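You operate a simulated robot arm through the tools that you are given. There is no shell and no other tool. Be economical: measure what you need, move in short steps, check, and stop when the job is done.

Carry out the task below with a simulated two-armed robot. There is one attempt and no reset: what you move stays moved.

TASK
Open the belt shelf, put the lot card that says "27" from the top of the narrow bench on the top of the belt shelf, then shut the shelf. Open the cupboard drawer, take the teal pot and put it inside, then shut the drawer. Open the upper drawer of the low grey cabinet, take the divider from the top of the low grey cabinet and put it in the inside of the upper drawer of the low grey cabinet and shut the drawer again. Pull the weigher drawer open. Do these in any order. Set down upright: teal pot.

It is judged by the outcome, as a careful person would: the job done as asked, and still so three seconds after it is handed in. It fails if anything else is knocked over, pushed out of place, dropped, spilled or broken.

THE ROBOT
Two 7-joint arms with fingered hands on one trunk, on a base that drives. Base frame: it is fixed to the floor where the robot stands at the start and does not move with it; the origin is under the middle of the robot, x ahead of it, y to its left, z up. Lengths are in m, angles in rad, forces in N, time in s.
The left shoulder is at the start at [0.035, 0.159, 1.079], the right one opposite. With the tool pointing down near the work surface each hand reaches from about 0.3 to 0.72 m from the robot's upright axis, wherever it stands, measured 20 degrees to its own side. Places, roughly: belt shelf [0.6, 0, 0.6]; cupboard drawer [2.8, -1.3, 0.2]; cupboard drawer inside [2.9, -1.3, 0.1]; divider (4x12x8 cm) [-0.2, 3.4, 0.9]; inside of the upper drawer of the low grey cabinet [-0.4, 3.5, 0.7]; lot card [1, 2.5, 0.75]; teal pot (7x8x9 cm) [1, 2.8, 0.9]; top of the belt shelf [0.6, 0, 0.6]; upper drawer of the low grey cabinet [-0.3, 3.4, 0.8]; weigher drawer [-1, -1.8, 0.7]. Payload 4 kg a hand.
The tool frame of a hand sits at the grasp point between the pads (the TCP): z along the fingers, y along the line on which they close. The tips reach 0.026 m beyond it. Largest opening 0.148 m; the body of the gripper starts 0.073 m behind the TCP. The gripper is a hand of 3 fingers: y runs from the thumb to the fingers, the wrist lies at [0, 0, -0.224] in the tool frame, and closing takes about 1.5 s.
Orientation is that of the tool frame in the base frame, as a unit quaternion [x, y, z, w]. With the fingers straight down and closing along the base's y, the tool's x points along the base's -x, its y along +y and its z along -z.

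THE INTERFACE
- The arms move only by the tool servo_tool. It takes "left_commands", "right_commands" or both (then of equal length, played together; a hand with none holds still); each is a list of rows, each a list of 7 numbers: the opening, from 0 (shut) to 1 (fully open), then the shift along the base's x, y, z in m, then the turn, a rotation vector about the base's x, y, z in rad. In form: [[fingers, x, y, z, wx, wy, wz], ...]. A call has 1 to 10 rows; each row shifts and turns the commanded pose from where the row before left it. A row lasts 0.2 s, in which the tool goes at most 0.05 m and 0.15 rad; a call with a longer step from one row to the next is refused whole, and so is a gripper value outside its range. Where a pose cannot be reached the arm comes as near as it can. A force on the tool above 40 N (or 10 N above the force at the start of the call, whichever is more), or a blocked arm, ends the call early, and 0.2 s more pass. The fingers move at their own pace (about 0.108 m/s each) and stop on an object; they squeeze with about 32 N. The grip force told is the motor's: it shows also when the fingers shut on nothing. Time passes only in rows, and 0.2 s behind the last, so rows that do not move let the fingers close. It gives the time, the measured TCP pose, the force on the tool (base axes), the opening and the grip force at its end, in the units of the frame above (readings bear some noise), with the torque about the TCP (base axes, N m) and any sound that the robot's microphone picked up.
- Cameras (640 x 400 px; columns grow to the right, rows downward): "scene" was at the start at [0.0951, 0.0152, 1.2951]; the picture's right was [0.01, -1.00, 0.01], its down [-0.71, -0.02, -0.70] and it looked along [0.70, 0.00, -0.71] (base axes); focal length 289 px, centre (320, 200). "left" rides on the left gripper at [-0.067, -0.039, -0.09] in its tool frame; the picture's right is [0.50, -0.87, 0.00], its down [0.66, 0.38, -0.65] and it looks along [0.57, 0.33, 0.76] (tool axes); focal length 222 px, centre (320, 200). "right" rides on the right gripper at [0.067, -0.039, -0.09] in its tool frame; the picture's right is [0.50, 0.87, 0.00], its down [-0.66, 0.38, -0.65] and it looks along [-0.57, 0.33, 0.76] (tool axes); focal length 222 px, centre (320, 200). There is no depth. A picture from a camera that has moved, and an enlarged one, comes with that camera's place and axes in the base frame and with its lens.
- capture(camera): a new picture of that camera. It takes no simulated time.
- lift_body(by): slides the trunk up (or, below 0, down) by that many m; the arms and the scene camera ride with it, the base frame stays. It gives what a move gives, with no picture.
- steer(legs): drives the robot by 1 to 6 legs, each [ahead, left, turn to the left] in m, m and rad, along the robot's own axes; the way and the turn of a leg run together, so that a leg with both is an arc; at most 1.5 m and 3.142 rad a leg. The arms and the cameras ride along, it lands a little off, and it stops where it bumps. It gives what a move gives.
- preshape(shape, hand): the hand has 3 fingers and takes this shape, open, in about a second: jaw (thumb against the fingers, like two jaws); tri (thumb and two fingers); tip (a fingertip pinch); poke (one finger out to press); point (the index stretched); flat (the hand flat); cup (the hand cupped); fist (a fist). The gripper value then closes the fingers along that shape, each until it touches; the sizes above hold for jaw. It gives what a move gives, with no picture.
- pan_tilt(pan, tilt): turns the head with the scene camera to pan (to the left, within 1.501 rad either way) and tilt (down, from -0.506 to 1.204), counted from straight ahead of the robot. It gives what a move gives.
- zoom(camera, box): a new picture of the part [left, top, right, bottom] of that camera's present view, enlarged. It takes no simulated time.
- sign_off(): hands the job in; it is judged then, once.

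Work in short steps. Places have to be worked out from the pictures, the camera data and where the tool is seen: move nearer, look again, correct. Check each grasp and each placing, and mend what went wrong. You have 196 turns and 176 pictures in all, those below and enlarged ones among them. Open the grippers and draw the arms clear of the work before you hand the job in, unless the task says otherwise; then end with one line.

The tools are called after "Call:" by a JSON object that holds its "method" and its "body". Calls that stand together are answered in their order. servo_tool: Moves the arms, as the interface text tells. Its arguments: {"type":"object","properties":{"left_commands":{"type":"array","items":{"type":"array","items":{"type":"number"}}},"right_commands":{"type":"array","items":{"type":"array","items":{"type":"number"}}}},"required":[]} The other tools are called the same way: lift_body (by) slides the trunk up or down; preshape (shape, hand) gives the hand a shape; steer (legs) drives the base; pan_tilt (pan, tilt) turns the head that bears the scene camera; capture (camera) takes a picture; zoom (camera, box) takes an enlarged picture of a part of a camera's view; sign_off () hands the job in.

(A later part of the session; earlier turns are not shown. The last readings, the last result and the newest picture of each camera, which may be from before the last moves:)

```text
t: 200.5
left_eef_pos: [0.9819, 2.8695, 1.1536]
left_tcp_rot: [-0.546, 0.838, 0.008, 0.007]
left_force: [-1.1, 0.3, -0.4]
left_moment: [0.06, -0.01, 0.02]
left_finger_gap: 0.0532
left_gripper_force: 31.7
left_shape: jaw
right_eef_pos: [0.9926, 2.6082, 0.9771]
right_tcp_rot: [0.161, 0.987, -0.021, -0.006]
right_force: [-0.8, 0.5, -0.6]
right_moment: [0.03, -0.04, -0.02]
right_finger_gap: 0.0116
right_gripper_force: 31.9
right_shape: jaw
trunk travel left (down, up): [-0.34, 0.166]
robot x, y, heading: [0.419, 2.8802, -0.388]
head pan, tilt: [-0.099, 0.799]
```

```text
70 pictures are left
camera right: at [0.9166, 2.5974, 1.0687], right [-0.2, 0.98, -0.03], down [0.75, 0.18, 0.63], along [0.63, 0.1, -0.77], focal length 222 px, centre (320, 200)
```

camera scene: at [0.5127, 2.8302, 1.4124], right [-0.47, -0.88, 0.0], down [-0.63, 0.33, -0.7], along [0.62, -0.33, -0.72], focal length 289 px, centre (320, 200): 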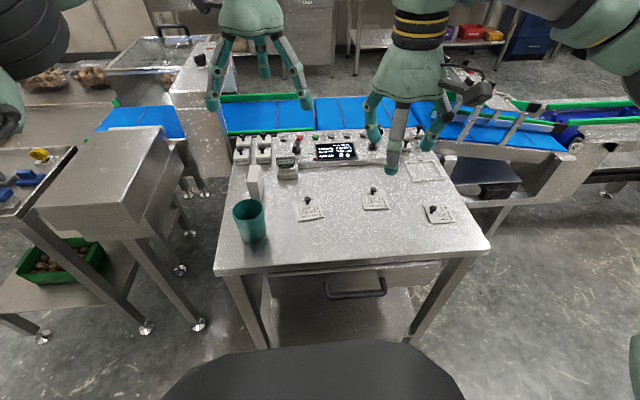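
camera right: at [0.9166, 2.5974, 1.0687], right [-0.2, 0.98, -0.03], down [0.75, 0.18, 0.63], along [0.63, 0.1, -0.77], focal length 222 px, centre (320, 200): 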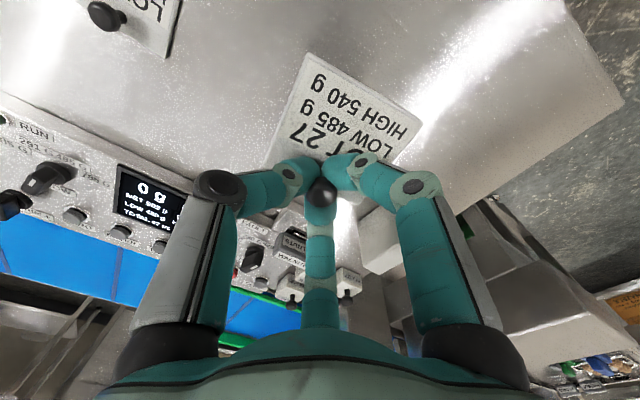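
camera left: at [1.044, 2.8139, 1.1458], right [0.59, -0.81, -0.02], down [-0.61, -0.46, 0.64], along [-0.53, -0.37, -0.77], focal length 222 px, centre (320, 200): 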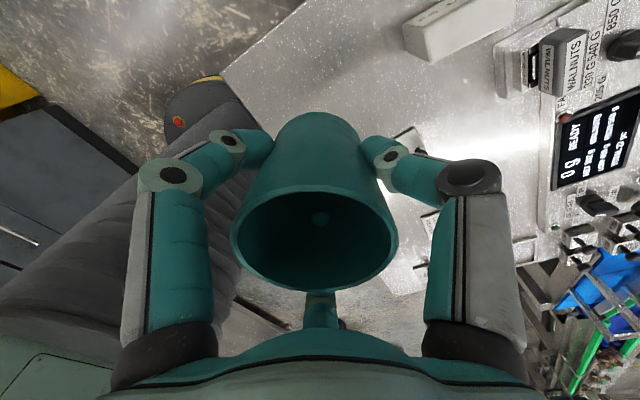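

Card and pot both in hand. Raise everything and drive sideways to the aisle, then along it.

Call:
{"method": "servo_tool", "body": {"right_commands": [[0, 0, 0, 0.04, 0, 0, 0], [0, -0.01, 0, 0.04, 0, 0, 0], [0, -0.02, 0, 0.04, 0, 0, 0]]}}

Call:
{"method": "lift_body", "body": {"by": 0.15}}

Call:
{"method": "steer", "body": {"legs": [[0, 1.5, 0], [0, 0.17, 0], [1.2, 0, 0]]}}

Call:
{"method": "pan_tilt", "body": {"pan": -0.3, "tilt": 0.4}}

Call:
{"method": "capture", "body": {"camera": "scene"}}

```text
t: 201.3
left_eef_pos: [0.9814, 2.8701, 1.1555]
left_tcp_rot: [-0.546, 0.838, 0.008, 0.007]
left_force: [-0.5, -0.5, 0.0]
left_moment: [0.03, -0.03, 0.01]
left_finger_gap: 0.0532
left_gripper_force: 32.2
left_shape: jaw
right_eef_pos: [0.9622, 2.6091, 1.0977]
right_tcp_rot: [0.161, 0.987, -0.02, -0.006]
right_force: [-1.0, -0.2, 0.0]
right_moment: [-0.02, -0.05, -0.01]
right_finger_gap: 0.0115
right_gripper_force: 32.1
right_shape: jaw
trunk travel left (down, up): [-0.34, 0.166]
robot x, y, heading: [0.4201, 2.8794, -0.384]
head pan, tilt: [-0.099, 0.799]
```

```text
t: 203.1
left_eef_pos: [0.9822, 2.8711, 1.3042]
left_tcp_rot: [-0.546, 0.838, 0.008, 0.006]
left_force: [0.3, 0.2, -0.9]
left_moment: [0.01, -0.01, 0.02]
left_finger_gap: 0.0534
left_gripper_force: 32.1
left_shape: jaw
right_eef_pos: [0.9637, 2.6088, 1.2479]
right_tcp_rot: [0.161, 0.987, -0.02, -0.008]
right_force: [0.2, 0.3, -1.0]
right_moment: [0.0, 0.01, -0.01]
right_finger_gap: 0.0116
right_gripper_force: 32.5
right_shape: jaw
trunk travel left (down, up): [-0.49, 0.016]
robot x, y, heading: [0.4233, 2.8771, -0.384]
head pan, tilt: [-0.099, 0.799]
```

```text
t: 217.2
left_eef_pos: [2.7078, 3.9085, 1.3055]
left_tcp_rot: [-0.533, 0.846, 0.009, 0.006]
left_force: [0.2, 0.6, -0.7]
left_moment: [0.03, 0.0, -0.03]
left_finger_gap: 0.0532
left_gripper_force: 32.1
left_shape: jaw
right_eef_pos: [2.6802, 3.6496, 1.2478]
right_tcp_rot: [0.176, 0.984, -0.02, -0.007]
right_force: [-0.3, 0.4, -0.8]
right_moment: [0.03, -0.01, 0.02]
right_finger_gap: 0.0113
right_gripper_force: 31.6
right_shape: jaw
trunk travel left (down, up): [-0.49, 0.016]
robot x, y, heading: [2.1489, 3.9336, -0.42]
head pan, tilt: [-0.099, 0.799]
```

```text
t: 218.0
left_eef_pos: [2.7092, 3.9058, 1.3038]
left_tcp_rot: [-0.534, 0.846, 0.008, 0.006]
left_force: [-0.1, 0.6, 0.0]
left_moment: [-0.01, -0.02, -0.01]
left_finger_gap: 0.0532
left_gripper_force: 31.9
left_shape: jaw
right_eef_pos: [2.6824, 3.6493, 1.2461]
right_tcp_rot: [0.176, 0.984, -0.021, -0.008]
right_force: [-0.2, -0.5, -0.7]
right_moment: [-0.02, -0.02, -0.01]
right_finger_gap: 0.0116
right_gripper_force: 32.3
right_shape: jaw
trunk travel left (down, up): [-0.49, 0.016]
robot x, y, heading: [2.1512, 3.929, -0.422]
head pan, tilt: [-0.3, 0.4]
```

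```text
69 pictures are left
camera scene: at [2.2378, 3.8618, 1.5682], right [-0.66, -0.75, 0.0], down [-0.29, 0.26, -0.92], along [0.69, -0.61, -0.39], focal length 289 px, centre (320, 200)
```

scene: 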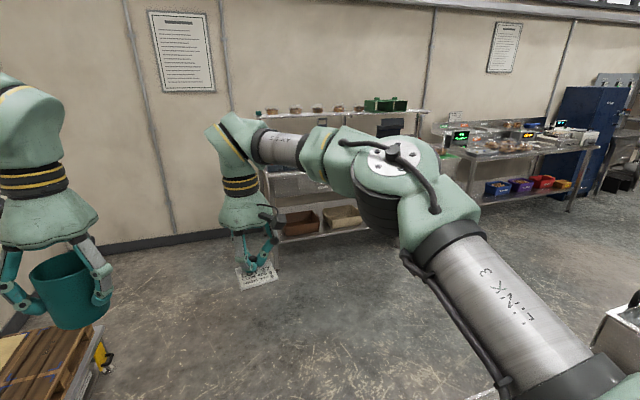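

The aisle opens to the right. Look right to see the table/conveyor end before driving.

Call:
{"method": "pan_tilt", "body": {"pan": -1.0, "tilt": 0.5}}

Call:
{"method": "capture", "body": {"camera": "scene"}}

```text
t: 219.1
left_eef_pos: [2.7094, 3.9075, 1.3051]
left_tcp_rot: [-0.532, 0.846, 0.008, 0.007]
left_force: [-0.1, -1.0, 0.2]
left_moment: [0.03, -0.02, 0.03]
left_finger_gap: 0.0532
left_gripper_force: 32.1
left_shape: jaw
right_eef_pos: [2.6804, 3.6474, 1.2472]
right_tcp_rot: [0.177, 0.984, -0.02, -0.008]
right_force: [-0.4, -0.2, -0.3]
right_moment: [0.01, -0.03, -0.01]
right_finger_gap: 0.0119
right_gripper_force: 31.5
right_shape: jaw
trunk travel left (down, up): [-0.49, 0.016]
robot x, y, heading: [2.1493, 3.9319, -0.421]
head pan, tilt: [-1.0, 0.499]
```

```text
68 pictures are left
camera scene: at [2.1815, 3.833, 1.5592], right [-0.99, -0.15, 0.0], down [-0.07, 0.47, -0.88], along [0.13, -0.87, -0.48], focal length 289 px, centre (320, 200)
```

scene: 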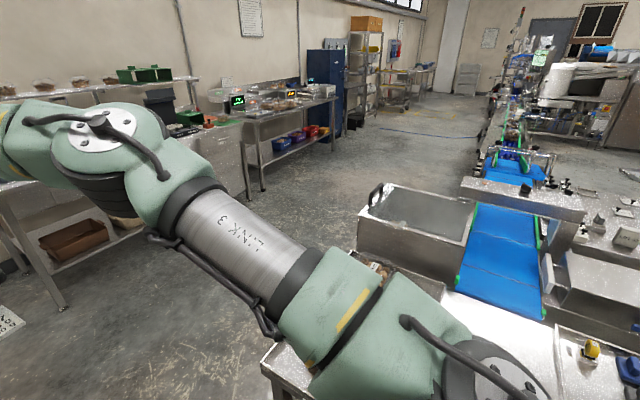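

The way is clear: go ahead 0.9 m, turn right, and run down the far aisle, then face the belt from the far side.

Call:
{"method": "steer", "body": {"legs": [[0.9, 0, 0], [0, 0, -1.53], [1.5, 0.1, 0], [1.4, 0.1, 0]]}}

Call:
{"method": "pan_tilt", "body": {"pan": -0.9, "tilt": 0.5}}

Call:
{"method": "capture", "body": {"camera": "scene"}}

```text
refused: leg 3 is longer than a leg can be; nothing moved
```

```text
t: 219.8
left_eef_pos: [2.7091, 3.9072, 1.3045]
left_tcp_rot: [-0.533, 0.846, 0.008, 0.006]
left_force: [0.4, -0.6, -1.1]
left_moment: [0.0, 0.04, -0.04]
left_finger_gap: 0.0533
left_gripper_force: 32.1
left_shape: jaw
right_eef_pos: [2.6817, 3.6491, 1.247]
right_tcp_rot: [0.176, 0.984, -0.021, -0.007]
right_force: [-0.3, -0.1, -0.4]
right_moment: [0.01, -0.02, 0.01]
right_finger_gap: 0.0115
right_gripper_force: 31.6
right_shape: jaw
trunk travel left (down, up): [-0.49, 0.016]
robot x, y, heading: [2.144, 3.9262, -0.424]
head pan, tilt: [-0.901, 0.499]
```

```text
67 pictures are left
camera scene: at [2.1904, 3.8348, 1.5592], right [-0.97, -0.25, 0.0], down [-0.12, 0.46, -0.88], along [0.22, -0.85, -0.48], focal length 289 px, centre (320, 200)
```

scene: 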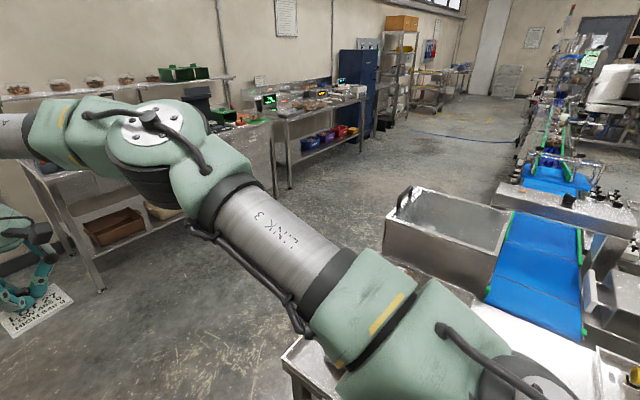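

The leg was a hair too long; repeat with shorter legs.

Call:
{"method": "steer", "body": {"legs": [[0.9, 0, 0], [0, 0, -1.53], [1.48, 0.1, 0], [1.4, 0.1, 0]]}}

Call:
{"method": "pan_tilt", "body": {"pan": -0.9, "tilt": 0.5}}

Call:
{"method": "capture", "body": {"camera": "scene"}}

```text
t: 241.7
left_eef_pos: [2.1352, 0.2733, 1.3048]
left_tcp_rot: [0.186, 0.983, 0.002, 0.01]
left_force: [0.1, 0.4, -1.3]
left_moment: [-0.04, 0.01, -0.02]
left_finger_gap: 0.0533
left_gripper_force: 32.7
left_shape: jaw
right_eef_pos: [1.8742, 0.2819, 1.2478]
right_tcp_rot: [0.8, 0.6, -0.011, -0.019]
right_force: [-0.3, 0.1, 0.1]
right_moment: [0.0, 0.0, -0.02]
right_finger_gap: 0.0114
right_gripper_force: 32.4
right_shape: jaw
trunk travel left (down, up): [-0.49, 0.016]
robot x, y, heading: [2.1179, 0.8321, -1.911]
head pan, tilt: [-0.901, 0.499]
```

```text
t: 242.3
left_eef_pos: [2.1356, 0.2731, 1.3035]
left_tcp_rot: [0.186, 0.982, 0.001, 0.01]
left_force: [0.0, -0.3, 0.4]
left_moment: [0.01, 0.02, -0.01]
left_finger_gap: 0.053
left_gripper_force: 31.5
left_shape: jaw
right_eef_pos: [1.875, 0.2809, 1.2468]
right_tcp_rot: [0.8, 0.6, -0.011, -0.019]
right_force: [-0.5, -0.5, 0.1]
right_moment: [-0.01, -0.02, 0.0]
right_finger_gap: 0.0111
right_gripper_force: 31.4
right_shape: jaw
trunk travel left (down, up): [-0.49, 0.016]
robot x, y, heading: [2.1192, 0.8327, -1.917]
head pan, tilt: [-0.901, 0.499]
```

```text
66 pictures are left
camera scene: at [2.0265, 0.7842, 1.5593], right [-0.32, 0.95, 0.0], down [0.45, 0.15, -0.88], along [-0.83, -0.28, -0.48], focal length 289 px, centre (320, 200)
```

scene: 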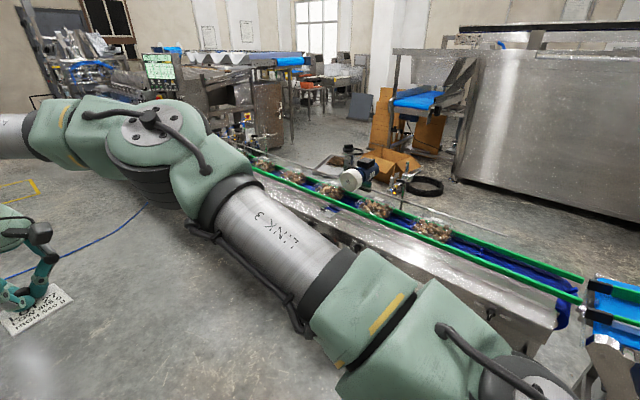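

Turn to face the belt.

Call:
{"method": "steer", "body": {"legs": [[0, 0, -1.6]]}}

Call:
{"method": "pan_tilt", "body": {"pan": 0.3, "tilt": 0.65}}

Call:
{"method": "capture", "body": {"camera": "scene"}}

```text
t: 246.6
left_eef_pos: [1.5576, 0.8325, 1.3038]
left_tcp_rot: [0.835, 0.551, -0.006, 0.009]
left_force: [-0.4, 0.2, -1.0]
left_moment: [0.02, -0.04, 0.02]
left_finger_gap: 0.0527
left_gripper_force: 32.0
left_shape: jaw
right_eef_pos: [1.5741, 1.0925, 1.2476]
right_tcp_rot: [0.988, -0.155, 0.007, -0.021]
right_force: [0.1, 0.4, -0.2]
right_moment: [0.0, 0.0, 0.02]
right_finger_gap: 0.0116
right_gripper_force: 31.6
right_shape: jaw
trunk travel left (down, up): [-0.49, 0.016]
robot x, y, heading: [2.1215, 0.8375, 2.773]
head pan, tilt: [-0.901, 0.499]
```

```text
t: 247.9
left_eef_pos: [1.5591, 0.8322, 1.3045]
left_tcp_rot: [0.834, 0.551, -0.006, 0.007]
left_force: [-0.7, -0.9, -0.3]
left_moment: [0.03, 0.02, -0.02]
left_finger_gap: 0.0529
left_gripper_force: 32.1
left_shape: jaw
right_eef_pos: [1.5745, 1.0922, 1.2477]
right_tcp_rot: [0.988, -0.155, 0.007, -0.021]
right_force: [-1.8, 0.7, -0.2]
right_moment: [0.03, -0.02, 0.0]
right_finger_gap: 0.0115
right_gripper_force: 32.5
right_shape: jaw
trunk travel left (down, up): [-0.49, 0.016]
robot x, y, heading: [2.122, 0.8315, 2.767]
head pan, tilt: [0.3, 0.649]
```

```text
65 pictures are left
camera scene: at [2.0137, 0.846, 1.5459], right [0.07, 1.0, 0.0], down [0.6, -0.04, -0.8], along [-0.79, 0.06, -0.6], focal length 289 px, centre (320, 200)
```

scene: 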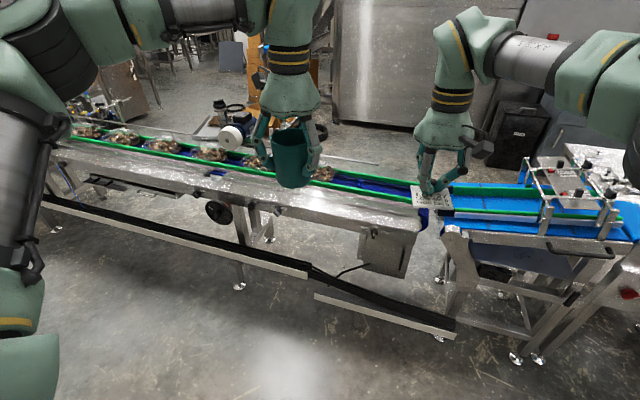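

There's a thin slab under the belt edge at the left (90–180,185). Zoom on it.

Call:
{"method": "zoom", "body": {"camera": "scene", "box": [40, 140, 260, 260]}}

```text
2.91 times, centred on (150, 200) of scene
camera zoom: at [2.0137, 0.846, 1.5459], right [0.07, 1.0, 0.0], down [0.6, -0.04, -0.8], along [-0.79, 0.06, -0.6], focal length 841 px, centre (814, 200)
```

zoom: 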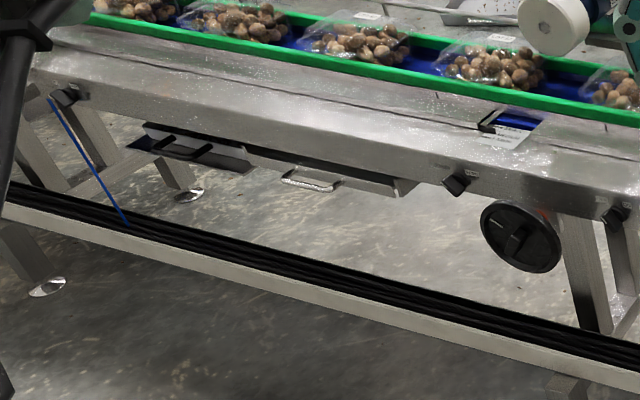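

The slab with the silver handle at ≈(0.65,-0.03,0.6) is the belt shelf, opening to this far side. I need a free hand, so first I take the pot to the cupboard area, parking it on the clear grey bench beside it. Turn and drive there.

Call:
{"method": "steer", "body": {"legs": [[0, 0, 1.57], [0, 0, 1.57], [0.1, -1.4, 0], [0.1, -0.6, 0]]}}

Call:
{"method": "pan_tilt", "body": {"pan": -0.2, "tilt": 0.55}}

Call:
{"method": "capture", "body": {"camera": "scene"}}

```text
t: 265.6
left_eef_pos: [2.0406, -1.1237, 1.3036]
left_tcp_rot: [-0.526, 0.851, 0.007, 0.006]
left_force: [-0.6, 0.5, -0.5]
left_moment: [-0.01, 0.03, -0.02]
left_finger_gap: 0.0525
left_gripper_force: 31.8
left_shape: jaw
right_eef_pos: [2.0095, -1.3828, 1.2474]
right_tcp_rot: [0.183, 0.983, -0.021, -0.007]
right_force: [0.9, -0.2, -0.8]
right_moment: [0.02, -0.03, -0.02]
right_finger_gap: 0.0114
right_gripper_force: 32.4
right_shape: jaw
trunk travel left (down, up): [-0.49, 0.016]
robot x, y, heading: [1.4743, -1.0942, -0.434]
head pan, tilt: [0.3, 0.649]
```

```text
t: 266.6
left_eef_pos: [2.0405, -1.1271, 1.303]
left_tcp_rot: [-0.526, 0.85, 0.008, 0.007]
left_force: [-0.3, 0.2, -0.6]
left_moment: [0.03, 0.02, 0.01]
left_finger_gap: 0.0525
left_gripper_force: 32.0
left_shape: jaw
right_eef_pos: [2.0095, -1.3851, 1.247]
right_tcp_rot: [0.184, 0.983, -0.021, -0.007]
right_force: [-0.2, 0.2, 0.1]
right_moment: [0.01, -0.02, 0.01]
right_finger_gap: 0.0111
right_gripper_force: 32.0
right_shape: jaw
trunk travel left (down, up): [-0.49, 0.016]
robot x, y, heading: [1.4788, -1.092, -0.429]
head pan, tilt: [-0.201, 0.55]
```

```text
63 pictures are left
camera scene: at [1.5718, -1.1561, 1.5546], right [-0.59, -0.81, 0.0], down [-0.42, 0.31, -0.85], along [0.69, -0.5, -0.52], focal length 289 px, centre (320, 200)
```

scene: 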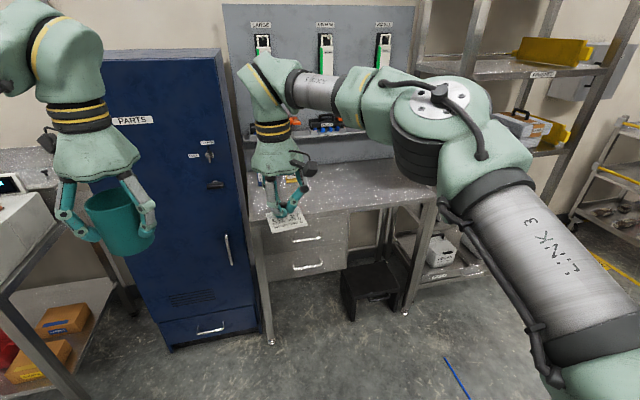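

Cupboard drawer handle near (2.66,-1.23,0.2); grey bench top z≈0.87 with clear space by its front. Drive to park the pot there.

Call:
{"method": "steer", "body": {"legs": [[0, -0.36, 0], [0.48, 0, 0]]}}

Call:
{"method": "pan_tilt", "body": {"pan": 0.1, "tilt": 0.8}}

Call:
{"method": "capture", "body": {"camera": "scene"}}

```text
t: 271.4
left_eef_pos: [2.3208, -1.6569, 1.305]
left_tcp_rot: [-0.527, 0.85, 0.007, 0.007]
left_force: [0.7, 0.5, -0.4]
left_moment: [0.01, -0.01, 0.01]
left_finger_gap: 0.0523
left_gripper_force: 32.5
left_shape: jaw
right_eef_pos: [2.2904, -1.915, 1.248]
right_tcp_rot: [0.182, 0.983, -0.021, -0.006]
right_force: [0.4, -0.1, -0.1]
right_moment: [0.01, 0.02, -0.03]
right_finger_gap: 0.011
right_gripper_force: 31.7
right_shape: jaw
trunk travel left (down, up): [-0.49, 0.016]
robot x, y, heading: [1.762, -1.6245, -0.432]
head pan, tilt: [-0.201, 0.55]
```

```text
t: 272.2
left_eef_pos: [2.3222, -1.6571, 1.3032]
left_tcp_rot: [-0.528, 0.849, 0.008, 0.006]
left_force: [0.2, 0.7, -0.8]
left_moment: [-0.02, -0.01, 0.01]
left_finger_gap: 0.0526
left_gripper_force: 32.3
left_shape: jaw
right_eef_pos: [2.2928, -1.9169, 1.2451]
right_tcp_rot: [0.182, 0.983, -0.021, -0.007]
right_force: [1.2, -0.2, -0.5]
right_moment: [0.03, -0.01, 0.0]
right_finger_gap: 0.0112
right_gripper_force: 31.9
right_shape: jaw
trunk travel left (down, up): [-0.49, 0.016]
robot x, y, heading: [1.7627, -1.6227, -0.429]
head pan, tilt: [0.099, 0.799]
```

```text
62 pictures are left
camera scene: at [1.8586, -1.6619, 1.5333], right [-0.33, -0.95, 0.0], down [-0.68, 0.23, -0.7], along [0.66, -0.23, -0.72], focal length 289 px, centre (320, 200)
```

scene: 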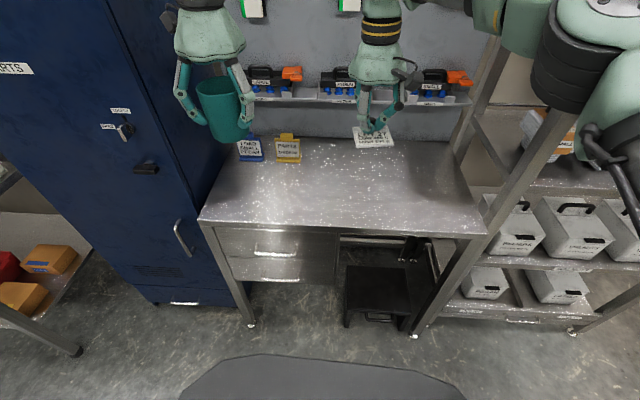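

Move ahead 12 cm; lower the trunk, then place the pot with the left arm ~10 cm inside the front edge.

Call:
{"method": "steer", "body": {"legs": [[0.12, 0, 0]]}}

Call:
{"method": "lift_body", "body": {"by": -0.22}}

Call:
{"method": "servo_tool", "body": {"left_commands": [[0.2, 0.045, 0.0, 0, 0, 0, 0], [0.2, 0.045, 0.0, 0, 0, 0, 0], [0.2, 0.02, 0.0, -0.03, 0, 0, 0], [0.2, 0, 0, -0.04, 0, 0, 0], [0.2, 0, 0, -0.04, 0, 0, 0]]}}

Call:
{"method": "capture", "body": {"camera": "scene"}}

```text
t: 273.4
left_eef_pos: [2.4275, -1.7067, 1.3066]
left_tcp_rot: [-0.527, 0.85, 0.007, 0.008]
left_force: [0.1, 0.1, -0.2]
left_moment: [0.0, -0.01, -0.01]
left_finger_gap: 0.0521
left_gripper_force: 31.6
left_shape: jaw
right_eef_pos: [2.3975, -1.9658, 1.2495]
right_tcp_rot: [0.183, 0.983, -0.021, -0.005]
right_force: [-0.8, -0.3, -0.7]
right_moment: [0.03, -0.04, 0.02]
right_finger_gap: 0.0113
right_gripper_force: 32.2
right_shape: jaw
trunk travel left (down, up): [-0.49, 0.016]
robot x, y, heading: [1.8741, -1.6777, -0.428]
head pan, tilt: [0.099, 0.799]
```

```text
t: 275.7
left_eef_pos: [2.43, -1.7075, 1.0849]
left_tcp_rot: [-0.527, 0.85, 0.008, 0.006]
left_force: [-0.4, -0.6, -0.4]
left_moment: [-0.01, -0.01, 0.0]
left_finger_gap: 0.0526
left_gripper_force: 32.0
left_shape: jaw
right_eef_pos: [2.4011, -1.9659, 1.0281]
right_tcp_rot: [0.183, 0.983, -0.021, -0.007]
right_force: [-0.2, 0.3, 0.1]
right_moment: [-0.05, -0.03, 0.0]
right_finger_gap: 0.0113
right_gripper_force: 32.2
right_shape: jaw
trunk travel left (down, up): [-0.27, 0.236]
robot x, y, heading: [1.8731, -1.675, -0.433]
head pan, tilt: [0.099, 0.799]
```

```text
t: 276.9
left_eef_pos: [2.5433, -1.7104, 0.9718]
left_tcp_rot: [-0.527, 0.85, 0.009, 0.006]
left_force: [0.5, -0.3, -0.3]
left_moment: [0.0, -0.01, -0.02]
left_finger_gap: 0.0525
left_gripper_force: 32.2
left_shape: jaw
right_eef_pos: [2.4021, -1.9661, 1.0253]
right_tcp_rot: [0.183, 0.983, -0.021, -0.007]
right_force: [0.4, -1.0, -0.6]
right_moment: [0.02, -0.03, 0.02]
right_finger_gap: 0.0112
right_gripper_force: 32.0
right_shape: jaw
trunk travel left (down, up): [-0.27, 0.236]
robot x, y, heading: [1.8682, -1.6763, -0.429]
head pan, tilt: [0.099, 0.799]
```

```text
61 pictures are left
camera scene: at [1.9678, -1.7121, 1.3131], right [-0.33, -0.95, 0.0], down [-0.68, 0.23, -0.7], along [0.66, -0.23, -0.72], focal length 289 px, centre (320, 200)
```

scene: 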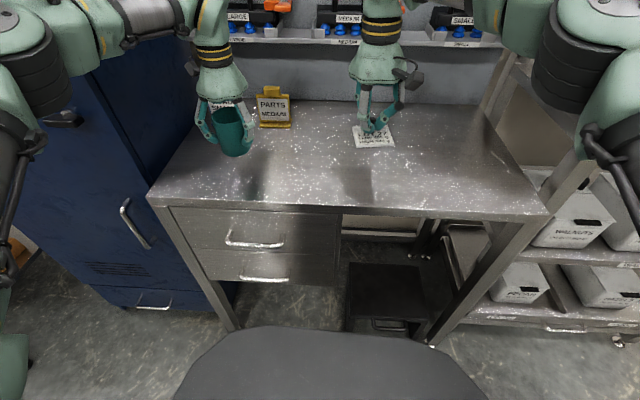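

Clear of the sign holders. Lower until the pot touches.

Call:
{"method": "servo_tool", "body": {"left_commands": [[0.2, 0, 0, -0.02, 0, 0, 0], [0.2, 0, 0, -0.012, 0, 0, 0], [0.2, 0, 0, -0.008, 0, 0, 0], [0.2, 0, 0, -0.008, 0, 0, 0], [0.2, 0, 0, -0.008, 0, 0, 0], [0.2, 0, 0, -0.008, 0, 0, 0]]}}

Call:
{"method": "zoom", "body": {"camera": "scene", "box": [150, 60, 310, 200]}}

```text
t: 278.3
left_eef_pos: [2.5404, -1.7073, 0.9121]
left_tcp_rot: [-0.527, 0.85, 0.007, 0.008]
left_force: [2.9, -0.5, 6.9]
left_moment: [-0.02, -0.02, 0.0]
left_finger_gap: 0.0527
left_gripper_force: 31.5
left_shape: jaw
right_eef_pos: [2.3996, -1.9663, 1.0283]
right_tcp_rot: [0.183, 0.983, -0.02, -0.006]
right_force: [0.1, 0.0, -1.1]
right_moment: [0.02, -0.01, -0.03]
right_finger_gap: 0.0111
right_gripper_force: 32.4
right_shape: jaw
trunk travel left (down, up): [-0.27, 0.236]
robot x, y, heading: [1.8704, -1.6758, -0.434]
head pan, tilt: [0.099, 0.799]
```

```text
2.86 times, centred on (230, 130) of scene
camera zoom: at [1.9658, -1.7115, 1.3133], right [-0.33, -0.95, 0.0], down [-0.68, 0.23, -0.7], along [0.66, -0.23, -0.72], focal length 826 px, centre (577, 400)
```

zoom: 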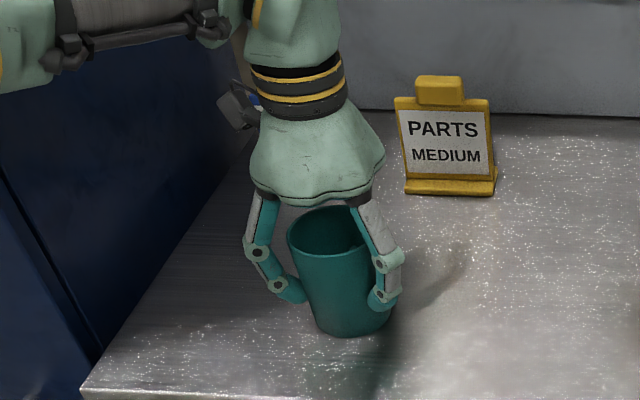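

Contact (7 N at z 0.912). Release and rise.

Call:
{"method": "servo_tool", "body": {"left_commands": [[0.4, 0, 0, 0.001, 0, 0, 0], [0.7, 0, 0, 0, 0, 0, 0], [0.8, 0, 0, 0, 0, 0, 0], [0.8, 0, 0, 0.03, 0, 0, 0], [0.8, 0, 0, 0.045, 0, 0, 0], [0.8, 0, 0, 0.045, 0, 0, 0], [0.8, 0, 0, 0.045, 0, 0, 0]]}}

Call:
{"method": "capture", "body": {"camera": "scene"}}

```text
t: 279.9
left_eef_pos: [2.5408, -1.7109, 1.0785]
left_tcp_rot: [-0.527, 0.85, 0.008, 0.006]
left_force: [-0.2, -0.2, 0.3]
left_moment: [-0.01, -0.02, 0.0]
left_finger_gap: 0.1182
left_gripper_force: 0.0
left_shape: jaw
right_eef_pos: [2.3993, -1.9665, 1.028]
right_tcp_rot: [0.182, 0.983, -0.02, -0.006]
right_force: [0.0, -0.9, -0.2]
right_moment: [0.04, -0.01, -0.01]
right_finger_gap: 0.0111
right_gripper_force: 31.3
right_shape: jaw
trunk travel left (down, up): [-0.27, 0.236]
robot x, y, heading: [1.8738, -1.6766, -0.429]
head pan, tilt: [0.099, 0.799]
```

```text
59 pictures are left
camera scene: at [1.9658, -1.7125, 1.3132], right [-0.33, -0.95, 0.0], down [-0.68, 0.23, -0.7], along [0.66, -0.23, -0.72], focal length 289 px, centre (320, 200)
```

scene: 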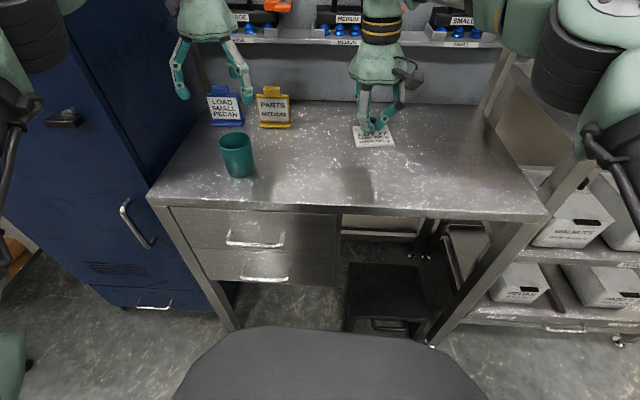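

Pot stands safely. Drawer handle triangulates to ≈(2.669,-1.235,0.17). Retract both hands, then move over to the cupboard.

Call:
{"method": "servo_tool", "body": {"left_commands": [[0.5, -0.036, 0.0165, 0.02, 0, 0, 0], [0.5, -0.036, 0.0165, 0.02, 0, 0, 0], [0.5, -0.036, 0.0165, 0, 0, 0, 0], [0.5, 0, 0, 0, 0, 0, 0]], "right_commands": [[0, -0.03, 0.0, 0.03, 0, 0, 0], [0, -0.036, 0.005, 0.03, 0, 0, 0], [0, -0.036, 0.005, 0.03, 0, 0, 0], [0, -0.03, 0.005, 0.03, 0, 0, 0]]}}

Call:
{"method": "steer", "body": {"legs": [[-0.18, 0, 0], [0, 0.61, 0]]}}

Call:
{"method": "servo_tool", "body": {"left_commands": [[0.5, 0, 0, 0, -0.058, -0.127, 0], [0.5, 0, 0, 0, -0.058, -0.127, 0], [0.5, 0, 0, 0, -0.058, -0.127, 0], [0.5, 0, 0, 0, -0.058, -0.127, 0], [0.5, 0, 0, 0, -0.058, -0.127, 0], [0.5, 0, 0, 0, -0.058, -0.127, 0]]}}

Call:
{"method": "capture", "body": {"camera": "scene"}}

```text
t: 280.9
left_eef_pos: [2.4327, -1.6594, 1.1178]
left_tcp_rot: [-0.526, 0.85, 0.007, 0.007]
left_force: [-0.1, 0.3, 0.2]
left_moment: [-0.03, -0.01, 0.02]
left_finger_gap: 0.0747
left_gripper_force: 0.1
left_shape: jaw
right_eef_pos: [2.2674, -1.9494, 1.149]
right_tcp_rot: [0.183, 0.983, -0.02, -0.006]
right_force: [0.9, 0.2, -0.5]
right_moment: [0.02, -0.01, 0.01]
right_finger_gap: 0.0112
right_gripper_force: 31.8
right_shape: jaw
trunk travel left (down, up): [-0.27, 0.236]
robot x, y, heading: [1.8699, -1.6731, -0.428]
head pan, tilt: [0.099, 0.799]
```

```text
t: 285.5
left_eef_pos: [2.5273, -1.0279, 1.116]
left_tcp_rot: [-0.528, 0.849, 0.007, 0.006]
left_force: [-0.4, -0.2, -0.5]
left_moment: [0.02, -0.02, 0.03]
left_finger_gap: 0.0744
left_gripper_force: 0.1
left_shape: jaw
right_eef_pos: [2.3631, -1.3186, 1.149]
right_tcp_rot: [0.182, 0.983, -0.021, -0.007]
right_force: [-0.6, -0.7, -0.4]
right_moment: [0.0, -0.01, 0.01]
right_finger_gap: 0.0112
right_gripper_force: 31.5
right_shape: jaw
trunk travel left (down, up): [-0.27, 0.236]
robot x, y, heading: [1.9659, -1.0475, -0.428]
head pan, tilt: [0.099, 0.799]
```

```text
t: 286.9
left_eef_pos: [2.5265, -1.0275, 1.1151]
left_tcp_rot: [-0.486, 0.775, -0.333, 0.231]
left_force: [-0.4, 0.6, 0.1]
left_moment: [0.0, -0.01, -0.02]
left_finger_gap: 0.0747
left_gripper_force: 0.1
left_shape: jaw
right_eef_pos: [2.364, -1.3185, 1.1492]
right_tcp_rot: [0.182, 0.983, -0.021, -0.007]
right_force: [-0.7, 0.0, -0.1]
right_moment: [0.01, -0.02, -0.02]
right_finger_gap: 0.0113
right_gripper_force: 31.8
right_shape: jaw
trunk travel left (down, up): [-0.27, 0.236]
robot x, y, heading: [1.9691, -1.0442, -0.427]
head pan, tilt: [0.099, 0.799]
```

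```text
58 pictures are left
camera scene: at [2.0603, -1.0811, 1.3132], right [-0.32, -0.95, 0.0], down [-0.68, 0.23, -0.7], along [0.66, -0.23, -0.72], focal length 289 px, centre (320, 200)
```

scene: 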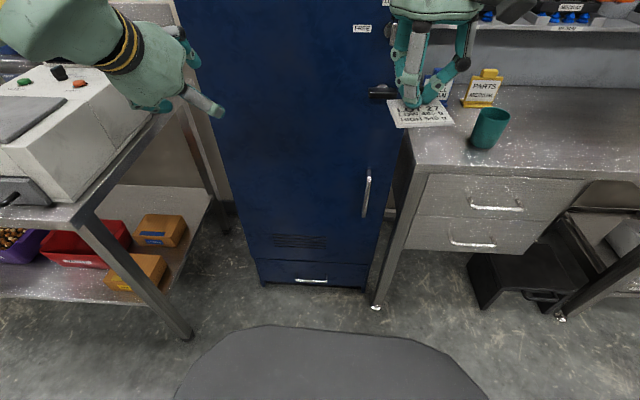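

Handle at ≈(2.66,-1.245,0.17). It is very low, so I go to minimum trunk height, shift right a bit, and lower the left hand in front of the drawer.

Call:
{"method": "steer", "body": {"legs": [[0, -0.08, 0]]}}

Call:
{"method": "lift_body", "body": {"by": -0.268}}

Call:
{"method": "servo_tool", "body": {"left_commands": [[0.5, 0, 0, -0.048, 0, 0, 0], [0.5, 0, 0, -0.048, 0, 0, 0], [0.5, 0, 0, -0.048, 0, 0, 0], [0.5, 0, 0, -0.048, 0, 0, 0], [0.5, 0, 0, -0.048, 0, 0, 0], [0.5, 0, 0, -0.048, 0, 0, 0], [0.5, 0, 0, -0.048, 0, 0, 0], [0.5, 0, 0, -0.048, 0, 0, 0], [0.5, 0, 0, -0.048, 0, 0, 0], [0.5, 0, 0, -0.048, 0, 0, 0]]}}

Call:
{"method": "capture", "body": {"camera": "scene"}}

```text
t: 287.9
left_eef_pos: [2.4943, -1.0991, 1.1153]
left_tcp_rot: [-0.487, 0.774, -0.332, 0.231]
left_force: [-0.9, -0.5, -0.4]
left_moment: [-0.01, 0.02, 0.01]
left_finger_gap: 0.0744
left_gripper_force: 0.0
left_shape: jaw
right_eef_pos: [2.3312, -1.3899, 1.1484]
right_tcp_rot: [0.181, 0.983, -0.021, -0.006]
right_force: [-0.2, 1.1, -1.1]
right_moment: [0.02, 0.01, 0.02]
right_finger_gap: 0.0112
right_gripper_force: 31.7
right_shape: jaw
trunk travel left (down, up): [-0.27, 0.236]
robot x, y, heading: [1.932, -1.121, -0.428]
head pan, tilt: [0.099, 0.799]
```

```text
t: 290.7
left_eef_pos: [2.4939, -1.099, 0.848]
left_tcp_rot: [-0.487, 0.774, -0.331, 0.231]
left_force: [0.7, -0.2, -0.7]
left_moment: [-0.02, 0.0, -0.02]
left_finger_gap: 0.0747
left_gripper_force: 0.1
left_shape: jaw
right_eef_pos: [2.3291, -1.3916, 0.883]
right_tcp_rot: [0.182, 0.983, -0.021, -0.006]
right_force: [-1.1, -0.2, 0.0]
right_moment: [-0.01, -0.01, 0.01]
right_finger_gap: 0.0114
right_gripper_force: 32.1
right_shape: jaw
trunk travel left (down, up): [-0.002, 0.504]
robot x, y, heading: [1.9319, -1.1209, -0.426]
head pan, tilt: [0.099, 0.799]
```

```text
t: 292.9
left_eef_pos: [2.4963, -1.0974, 0.6782]
left_tcp_rot: [-0.486, 0.775, -0.33, 0.231]
left_force: [-0.1, 0.4, 0.1]
left_moment: [0.0, 0.0, 0.01]
left_finger_gap: 0.074
left_gripper_force: 0.0
left_shape: jaw
left hand out of reach, approached as far as the arm can: row 4, 5, 6, 7, 8, 9, 10
right_eef_pos: [2.331, -1.3897, 0.8814]
right_tcp_rot: [0.181, 0.983, -0.021, -0.007]
right_force: [-0.5, 0.4, 0.2]
right_moment: [-0.04, -0.02, -0.02]
right_finger_gap: 0.0112
right_gripper_force: 32.2
right_shape: jaw
trunk travel left (down, up): [-0.002, 0.504]
robot x, y, heading: [1.9294, -1.1188, -0.428]
head pan, tilt: [0.099, 0.799]
```

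```text
57 pictures are left
camera scene: at [2.0269, -1.1543, 1.046], right [-0.32, -0.95, 0.0], down [-0.68, 0.23, -0.7], along [0.66, -0.23, -0.72], focal length 289 px, centre (320, 200)
```

scene: 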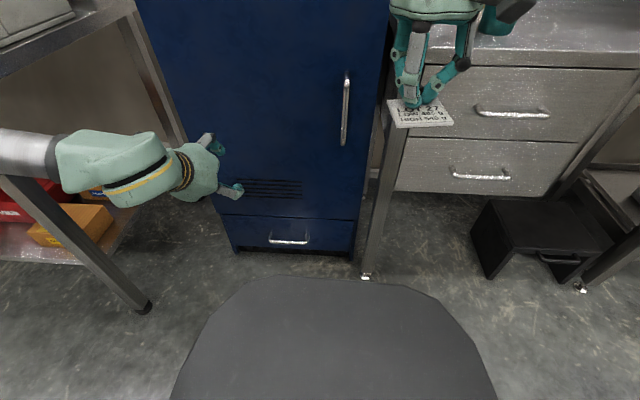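

The flat tilt isn't reachable this low. I steepen the hand to ~65° below horizontal, which should let it come down; thumb will go behind the bar from above.

Call:
{"method": "servo_tool", "body": {"left_commands": [[0.5, 0, 0, 0, 0.059, 0.13, 0], [0.5, 0, 0, 0, 0.059, 0.13, 0], [0.5, 0, 0, 0, 0.059, 0.13, 0], [0.3, 0, 0, 0, 0, 0, 0], [0.3, 0, 0, 0, 0, 0, 0]]}}

Call:
{"method": "capture", "body": {"camera": "scene"}}

```text
t: 294.1
left_eef_pos: [2.4945, -1.0971, 0.6789]
left_tcp_rot: [-0.519, 0.831, -0.161, 0.118]
left_force: [0.1, -0.3, -0.3]
left_moment: [-0.01, 0.01, 0.0]
left_finger_gap: 0.0448
left_gripper_force: 0.2
left_shape: jaw
right_eef_pos: [2.3302, -1.3912, 0.8821]
right_tcp_rot: [0.181, 0.983, -0.021, -0.006]
right_force: [0.6, -0.7, -0.1]
right_moment: [0.02, 0.0, 0.0]
right_finger_gap: 0.0113
right_gripper_force: 31.6
right_shape: jaw
trunk travel left (down, up): [-0.002, 0.504]
robot x, y, heading: [1.9333, -1.118, -0.43]
head pan, tilt: [0.099, 0.799]
```

```text
56 pictures are left
camera scene: at [2.0269, -1.1543, 1.046], right [-0.32, -0.95, 0.0], down [-0.68, 0.23, -0.7], along [0.66, -0.23, -0.72], focal length 289 px, centre (320, 200)
```

scene: 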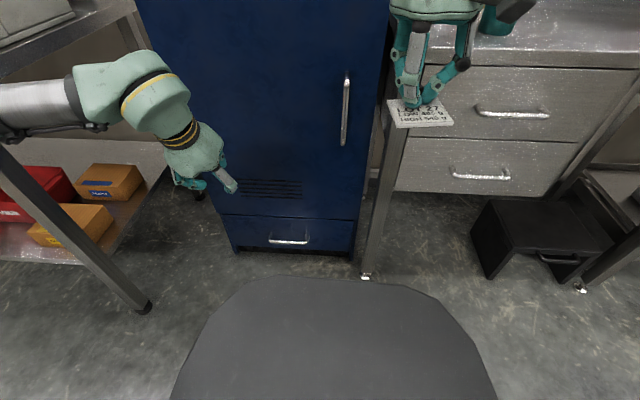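

Posture OK at 67°. Lower further.

Call:
{"method": "servo_tool", "body": {"left_commands": [[0.3, -0.003, -0.006, -0.048, 0, 0, 0], [0.3, -0.003, -0.006, -0.048, 0, 0, 0], [0.3, -0.003, -0.006, -0.048, 0, 0, 0], [0.3, -0.003, -0.006, -0.048, 0, 0, 0], [0.3, -0.003, -0.006, -0.048, 0, 0, 0], [0.3, -0.003, -0.006, -0.048, 0, 0, 0], [0.3, -0.003, -0.006, -0.048, 0, 0, 0], [0.3, -0.003, -0.006, -0.04, 0, 0, 0]]}}

Call:
{"method": "capture", "body": {"camera": "scene"}}

```text
t: 295.9
left_eef_pos: [2.4718, -1.1468, 0.3044]
left_tcp_rot: [-0.52, 0.831, -0.161, 0.118]
left_force: [-0.8, 0.4, -0.2]
left_moment: [-0.04, -0.01, -0.02]
left_finger_gap: 0.0447
left_gripper_force: 0.1
left_shape: jaw
right_eef_pos: [2.3303, -1.3924, 0.8815]
right_tcp_rot: [0.18, 0.983, -0.021, -0.006]
right_force: [-0.2, -0.6, 0.1]
right_moment: [-0.01, -0.01, 0.02]
right_finger_gap: 0.0113
right_gripper_force: 32.9
right_shape: jaw
trunk travel left (down, up): [-0.002, 0.504]
robot x, y, heading: [1.9335, -1.1192, -0.427]
head pan, tilt: [0.099, 0.799]
```

```text
55 pictures are left
camera scene: at [2.0271, -1.1544, 1.0459], right [-0.32, -0.95, 0.0], down [-0.68, 0.23, -0.7], along [0.66, -0.23, -0.72], focal length 289 px, centre (320, 200)
```

scene: 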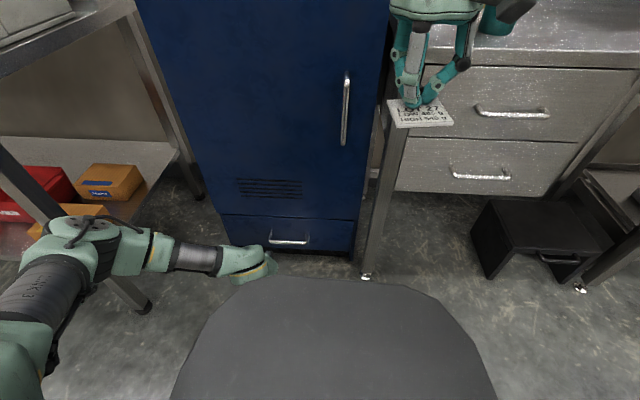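

Reachable. New stereo puts the handle ≈(2.63,-1.246,0.23). Drive ahead 8 cm and extend the hand 5 cm, then look with the wrist camera.

Call:
{"method": "steer", "body": {"legs": [[0.08, 0, 0]]}}

Call:
{"method": "servo_tool", "body": {"left_commands": [[0.3, 0.013, -0.032, 0.0, 0, 0, 0], [0.3, 0.023, -0.01, 0.0, 0, 0, 0]]}}

Call:
{"method": "capture", "body": {"camera": "left"}}

Call:
{"method": "zoom", "body": {"camera": "scene", "box": [180, 180, 400, 320]}}

```text
t: 296.9
left_eef_pos: [2.5441, -1.179, 0.304]
left_tcp_rot: [-0.52, 0.831, -0.161, 0.118]
left_force: [0.0, -0.3, -0.1]
left_moment: [0.0, -0.05, 0.02]
left_finger_gap: 0.0448
left_gripper_force: 0.0
left_shape: jaw
right_eef_pos: [2.4028, -1.426, 0.881]
right_tcp_rot: [0.181, 0.983, -0.021, -0.007]
right_force: [0.5, 0.7, 0.1]
right_moment: [-0.01, 0.01, 0.0]
right_finger_gap: 0.0112
right_gripper_force: 32.3
right_shape: jaw
trunk travel left (down, up): [-0.002, 0.504]
robot x, y, heading: [2.0036, -1.1543, -0.432]
head pan, tilt: [0.099, 0.799]
```

```text
t: 297.5
left_eef_pos: [2.5797, -1.2216, 0.3031]
left_tcp_rot: [-0.52, 0.83, -0.162, 0.119]
left_force: [-0.7, -0.9, -0.3]
left_moment: [0.0, -0.01, -0.04]
left_finger_gap: 0.0448
left_gripper_force: 0.0
left_shape: jaw
right_eef_pos: [2.4011, -1.4244, 0.8816]
right_tcp_rot: [0.181, 0.983, -0.02, -0.006]
right_force: [-0.2, -0.4, 0.0]
right_moment: [0.0, -0.03, -0.01]
right_finger_gap: 0.011
right_gripper_force: 31.9
right_shape: jaw
trunk travel left (down, up): [-0.002, 0.504]
robot x, y, heading: [2.0045, -1.1539, -0.429]
head pan, tilt: [0.099, 0.799]
```

```text
54 pictures are left
camera left: at [2.6066, -1.1635, 0.4043], right [0.5, -0.8, 0.32], down [-0.83, -0.34, 0.43], along [-0.24, -0.49, -0.84], focal length 222 px, centre (320, 200)
```

left: 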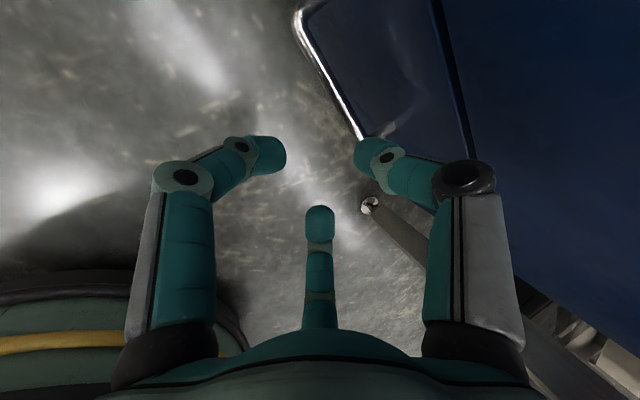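

```text
2.86 times, centred on (290, 250) of scene
camera zoom: at [2.0991, -1.1874, 1.046], right [-0.32, -0.95, 0.0], down [-0.68, 0.23, -0.7], along [0.66, -0.23, -0.72], focal length 826 px, centre (406, 57)
```

zoom: 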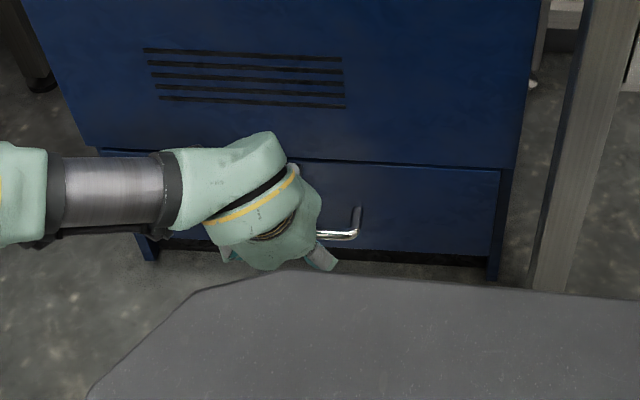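

Combining views: bar centre ≈(2.652,-1.246,0.186). Position the thumb plane just behind the bar, then descend.

Call:
{"method": "servo_tool", "body": {"left_commands": [[0.3, 0.03, -0.0095, 0, 0, 0, 0], [0.3, 0.03, -0.0095, 0, 0, 0, 0], [0.3, 0, 0, -0.03, 0, 0, 0], [0.3, 0, 0, -0.025, 0, 0, 0]]}}

Call:
{"method": "capture", "body": {"camera": "left"}}

```text
t: 298.5
left_eef_pos: [2.6351, -1.2401, 0.2488]
left_tcp_rot: [-0.519, 0.831, -0.161, 0.119]
left_force: [-30.2, 12.1, 10.4]
left_moment: [-0.78, -1.83, -0.17]
left_finger_gap: 0.0405
left_gripper_force: 0.0
left_shape: jaw
right_eef_pos: [2.3989, -1.4245, 0.8832]
right_tcp_rot: [0.182, 0.983, -0.02, -0.006]
right_force: [-0.5, -1.0, -0.2]
right_moment: [0.0, -0.01, -0.02]
right_finger_gap: 0.0111
right_gripper_force: 31.5
right_shape: jaw
trunk travel left (down, up): [-0.002, 0.504]
robot x, y, heading: [2.0084, -1.1538, -0.426]
head pan, tilt: [0.099, 0.799]
```

```text
52 pictures are left
camera left: at [2.6638, -1.1833, 0.3477], right [0.5, -0.8, 0.32], down [-0.83, -0.34, 0.43], along [-0.24, -0.49, -0.84], focal length 222 px, centre (320, 200)
```

left: 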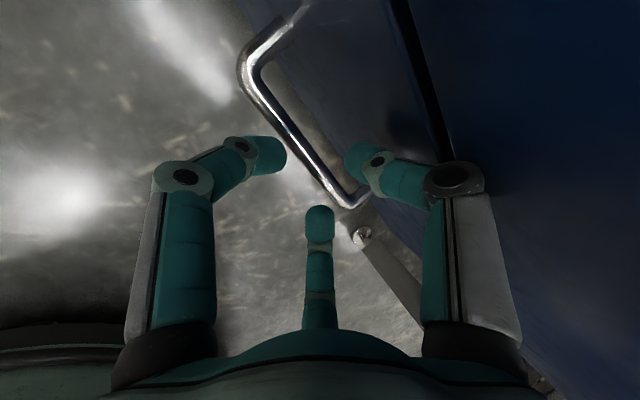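

Thumb presses the door; back off 1 cm and descend further.

Call:
{"method": "servo_tool", "body": {"left_commands": [[0.3, -0.01, 0.0045, 0, 0, 0, 0], [0.3, 0, 0, -0.02, 0, 0, 0], [0.3, 0, 0, -0.02, 0, 0, 0]]}}

Call:
{"method": "capture", "body": {"camera": "left"}}

```text
t: 299.3
left_eef_pos: [2.6317, -1.235, 0.2102]
left_tcp_rot: [-0.519, 0.831, -0.162, 0.12]
left_force: [0.2, -0.3, 0.3]
left_moment: [-0.02, 0.01, -0.03]
left_finger_gap: 0.0445
left_gripper_force: 0.1
left_shape: jaw
right_eef_pos: [2.4018, -1.4264, 0.8825]
right_tcp_rot: [0.181, 0.983, -0.021, -0.007]
right_force: [-0.2, 0.3, -0.6]
right_moment: [-0.06, -0.01, 0.0]
right_finger_gap: 0.0111
right_gripper_force: 32.5
right_shape: jaw
trunk travel left (down, up): [-0.002, 0.504]
robot x, y, heading: [2.0061, -1.151, -0.43]
head pan, tilt: [0.099, 0.799]
```

```text
51 pictures are left
camera left: at [2.6577, -1.1783, 0.3097], right [0.5, -0.8, 0.32], down [-0.83, -0.34, 0.43], along [-0.24, -0.49, -0.84], focal length 222 px, centre (320, 200)
```

left: 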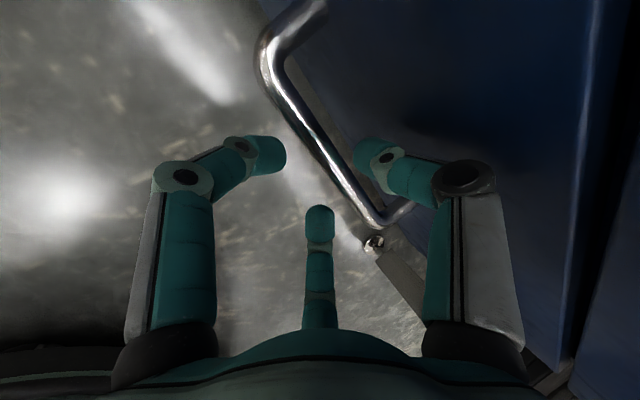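

Call:
{"method": "servo_tool", "body": {"left_commands": [[0.3, 0.007, -0.003, -0.008, 0, 0, 0], [0.3, 0, 0, -0.01, 0, 0, 0], [0.1, 0, 0, 0, 0, 0, 0], [0, 0, 0, 0, 0, 0, 0], [0, 0, 0, 0, 0, 0, 0], [0, 0, 0, 0, 0, 0, 0]]}}

Call:
{"method": "capture", "body": {"camera": "left"}}

```text
t: 300.7
left_eef_pos: [2.6366, -1.2384, 0.2018]
left_tcp_rot: [-0.52, 0.831, -0.16, 0.118]
left_force: [4.2, -0.9, -4.7]
left_moment: [-0.09, -0.09, 0.02]
left_finger_gap: 0.0125
left_gripper_force: 31.8
left_shape: jaw
left hand out of reach, approached as far as the arm can: row 2
right_eef_pos: [2.4027, -1.4247, 0.8815]
right_tcp_rot: [0.181, 0.983, -0.021, -0.008]
right_force: [-0.6, 0.2, 0.0]
right_moment: [-0.01, -0.01, -0.03]
right_finger_gap: 0.0112
right_gripper_force: 32.2
right_shape: jaw
trunk travel left (down, up): [-0.002, 0.504]
robot x, y, heading: [2.0027, -1.1537, -0.425]
head pan, tilt: [0.099, 0.799]
```

```text
50 pictures are left
camera left: at [2.6643, -1.1812, 0.3012], right [0.5, -0.8, 0.32], down [-0.83, -0.34, 0.43], along [-0.24, -0.49, -0.84], focal length 222 px, centre (320, 200)
```

left: 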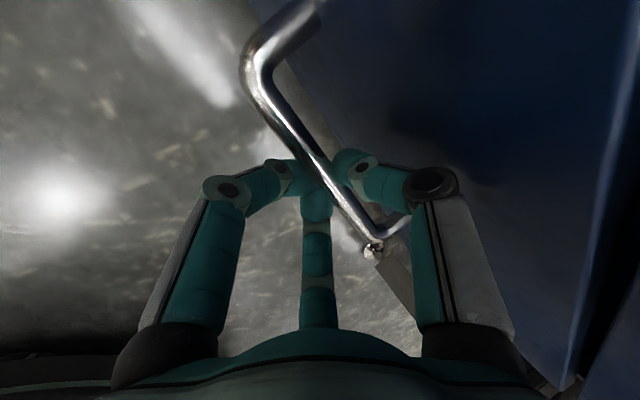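

Gripped the bar. Pull by driving back 0.22 m.

Call:
{"method": "steer", "body": {"legs": [[-0.22, 0, 0]]}}

Call:
{"method": "capture", "body": {"camera": "scene"}}

```text
t: 302.4
left_eef_pos: [2.4411, -1.154, 0.2016]
left_tcp_rot: [-0.516, 0.833, -0.163, 0.117]
left_force: [-6.5, -20.0, -8.3]
left_moment: [-0.23, 0.13, -0.28]
left_finger_gap: 0.0116
left_gripper_force: 31.6
left_shape: jaw
right_eef_pos: [2.2066, -1.3371, 0.8816]
right_tcp_rot: [0.184, 0.983, -0.021, -0.007]
right_force: [0.1, 0.3, -0.8]
right_moment: [-0.04, -0.03, -0.02]
right_finger_gap: 0.011
right_gripper_force: 31.8
right_shape: jaw
trunk travel left (down, up): [-0.002, 0.504]
robot x, y, heading: [1.8057, -1.0615, -0.433]
head pan, tilt: [0.099, 0.799]
```

```text
49 pictures are left
camera scene: at [1.9047, -1.0985, 1.0459], right [-0.33, -0.95, 0.0], down [-0.68, 0.23, -0.7], along [0.66, -0.23, -0.72], focal length 289 px, centre (320, 200)
```

scene: 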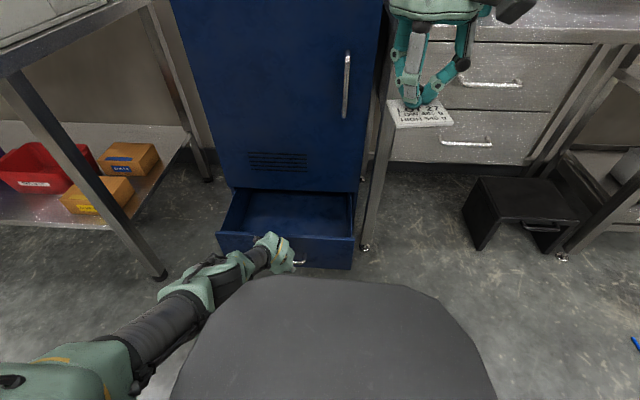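

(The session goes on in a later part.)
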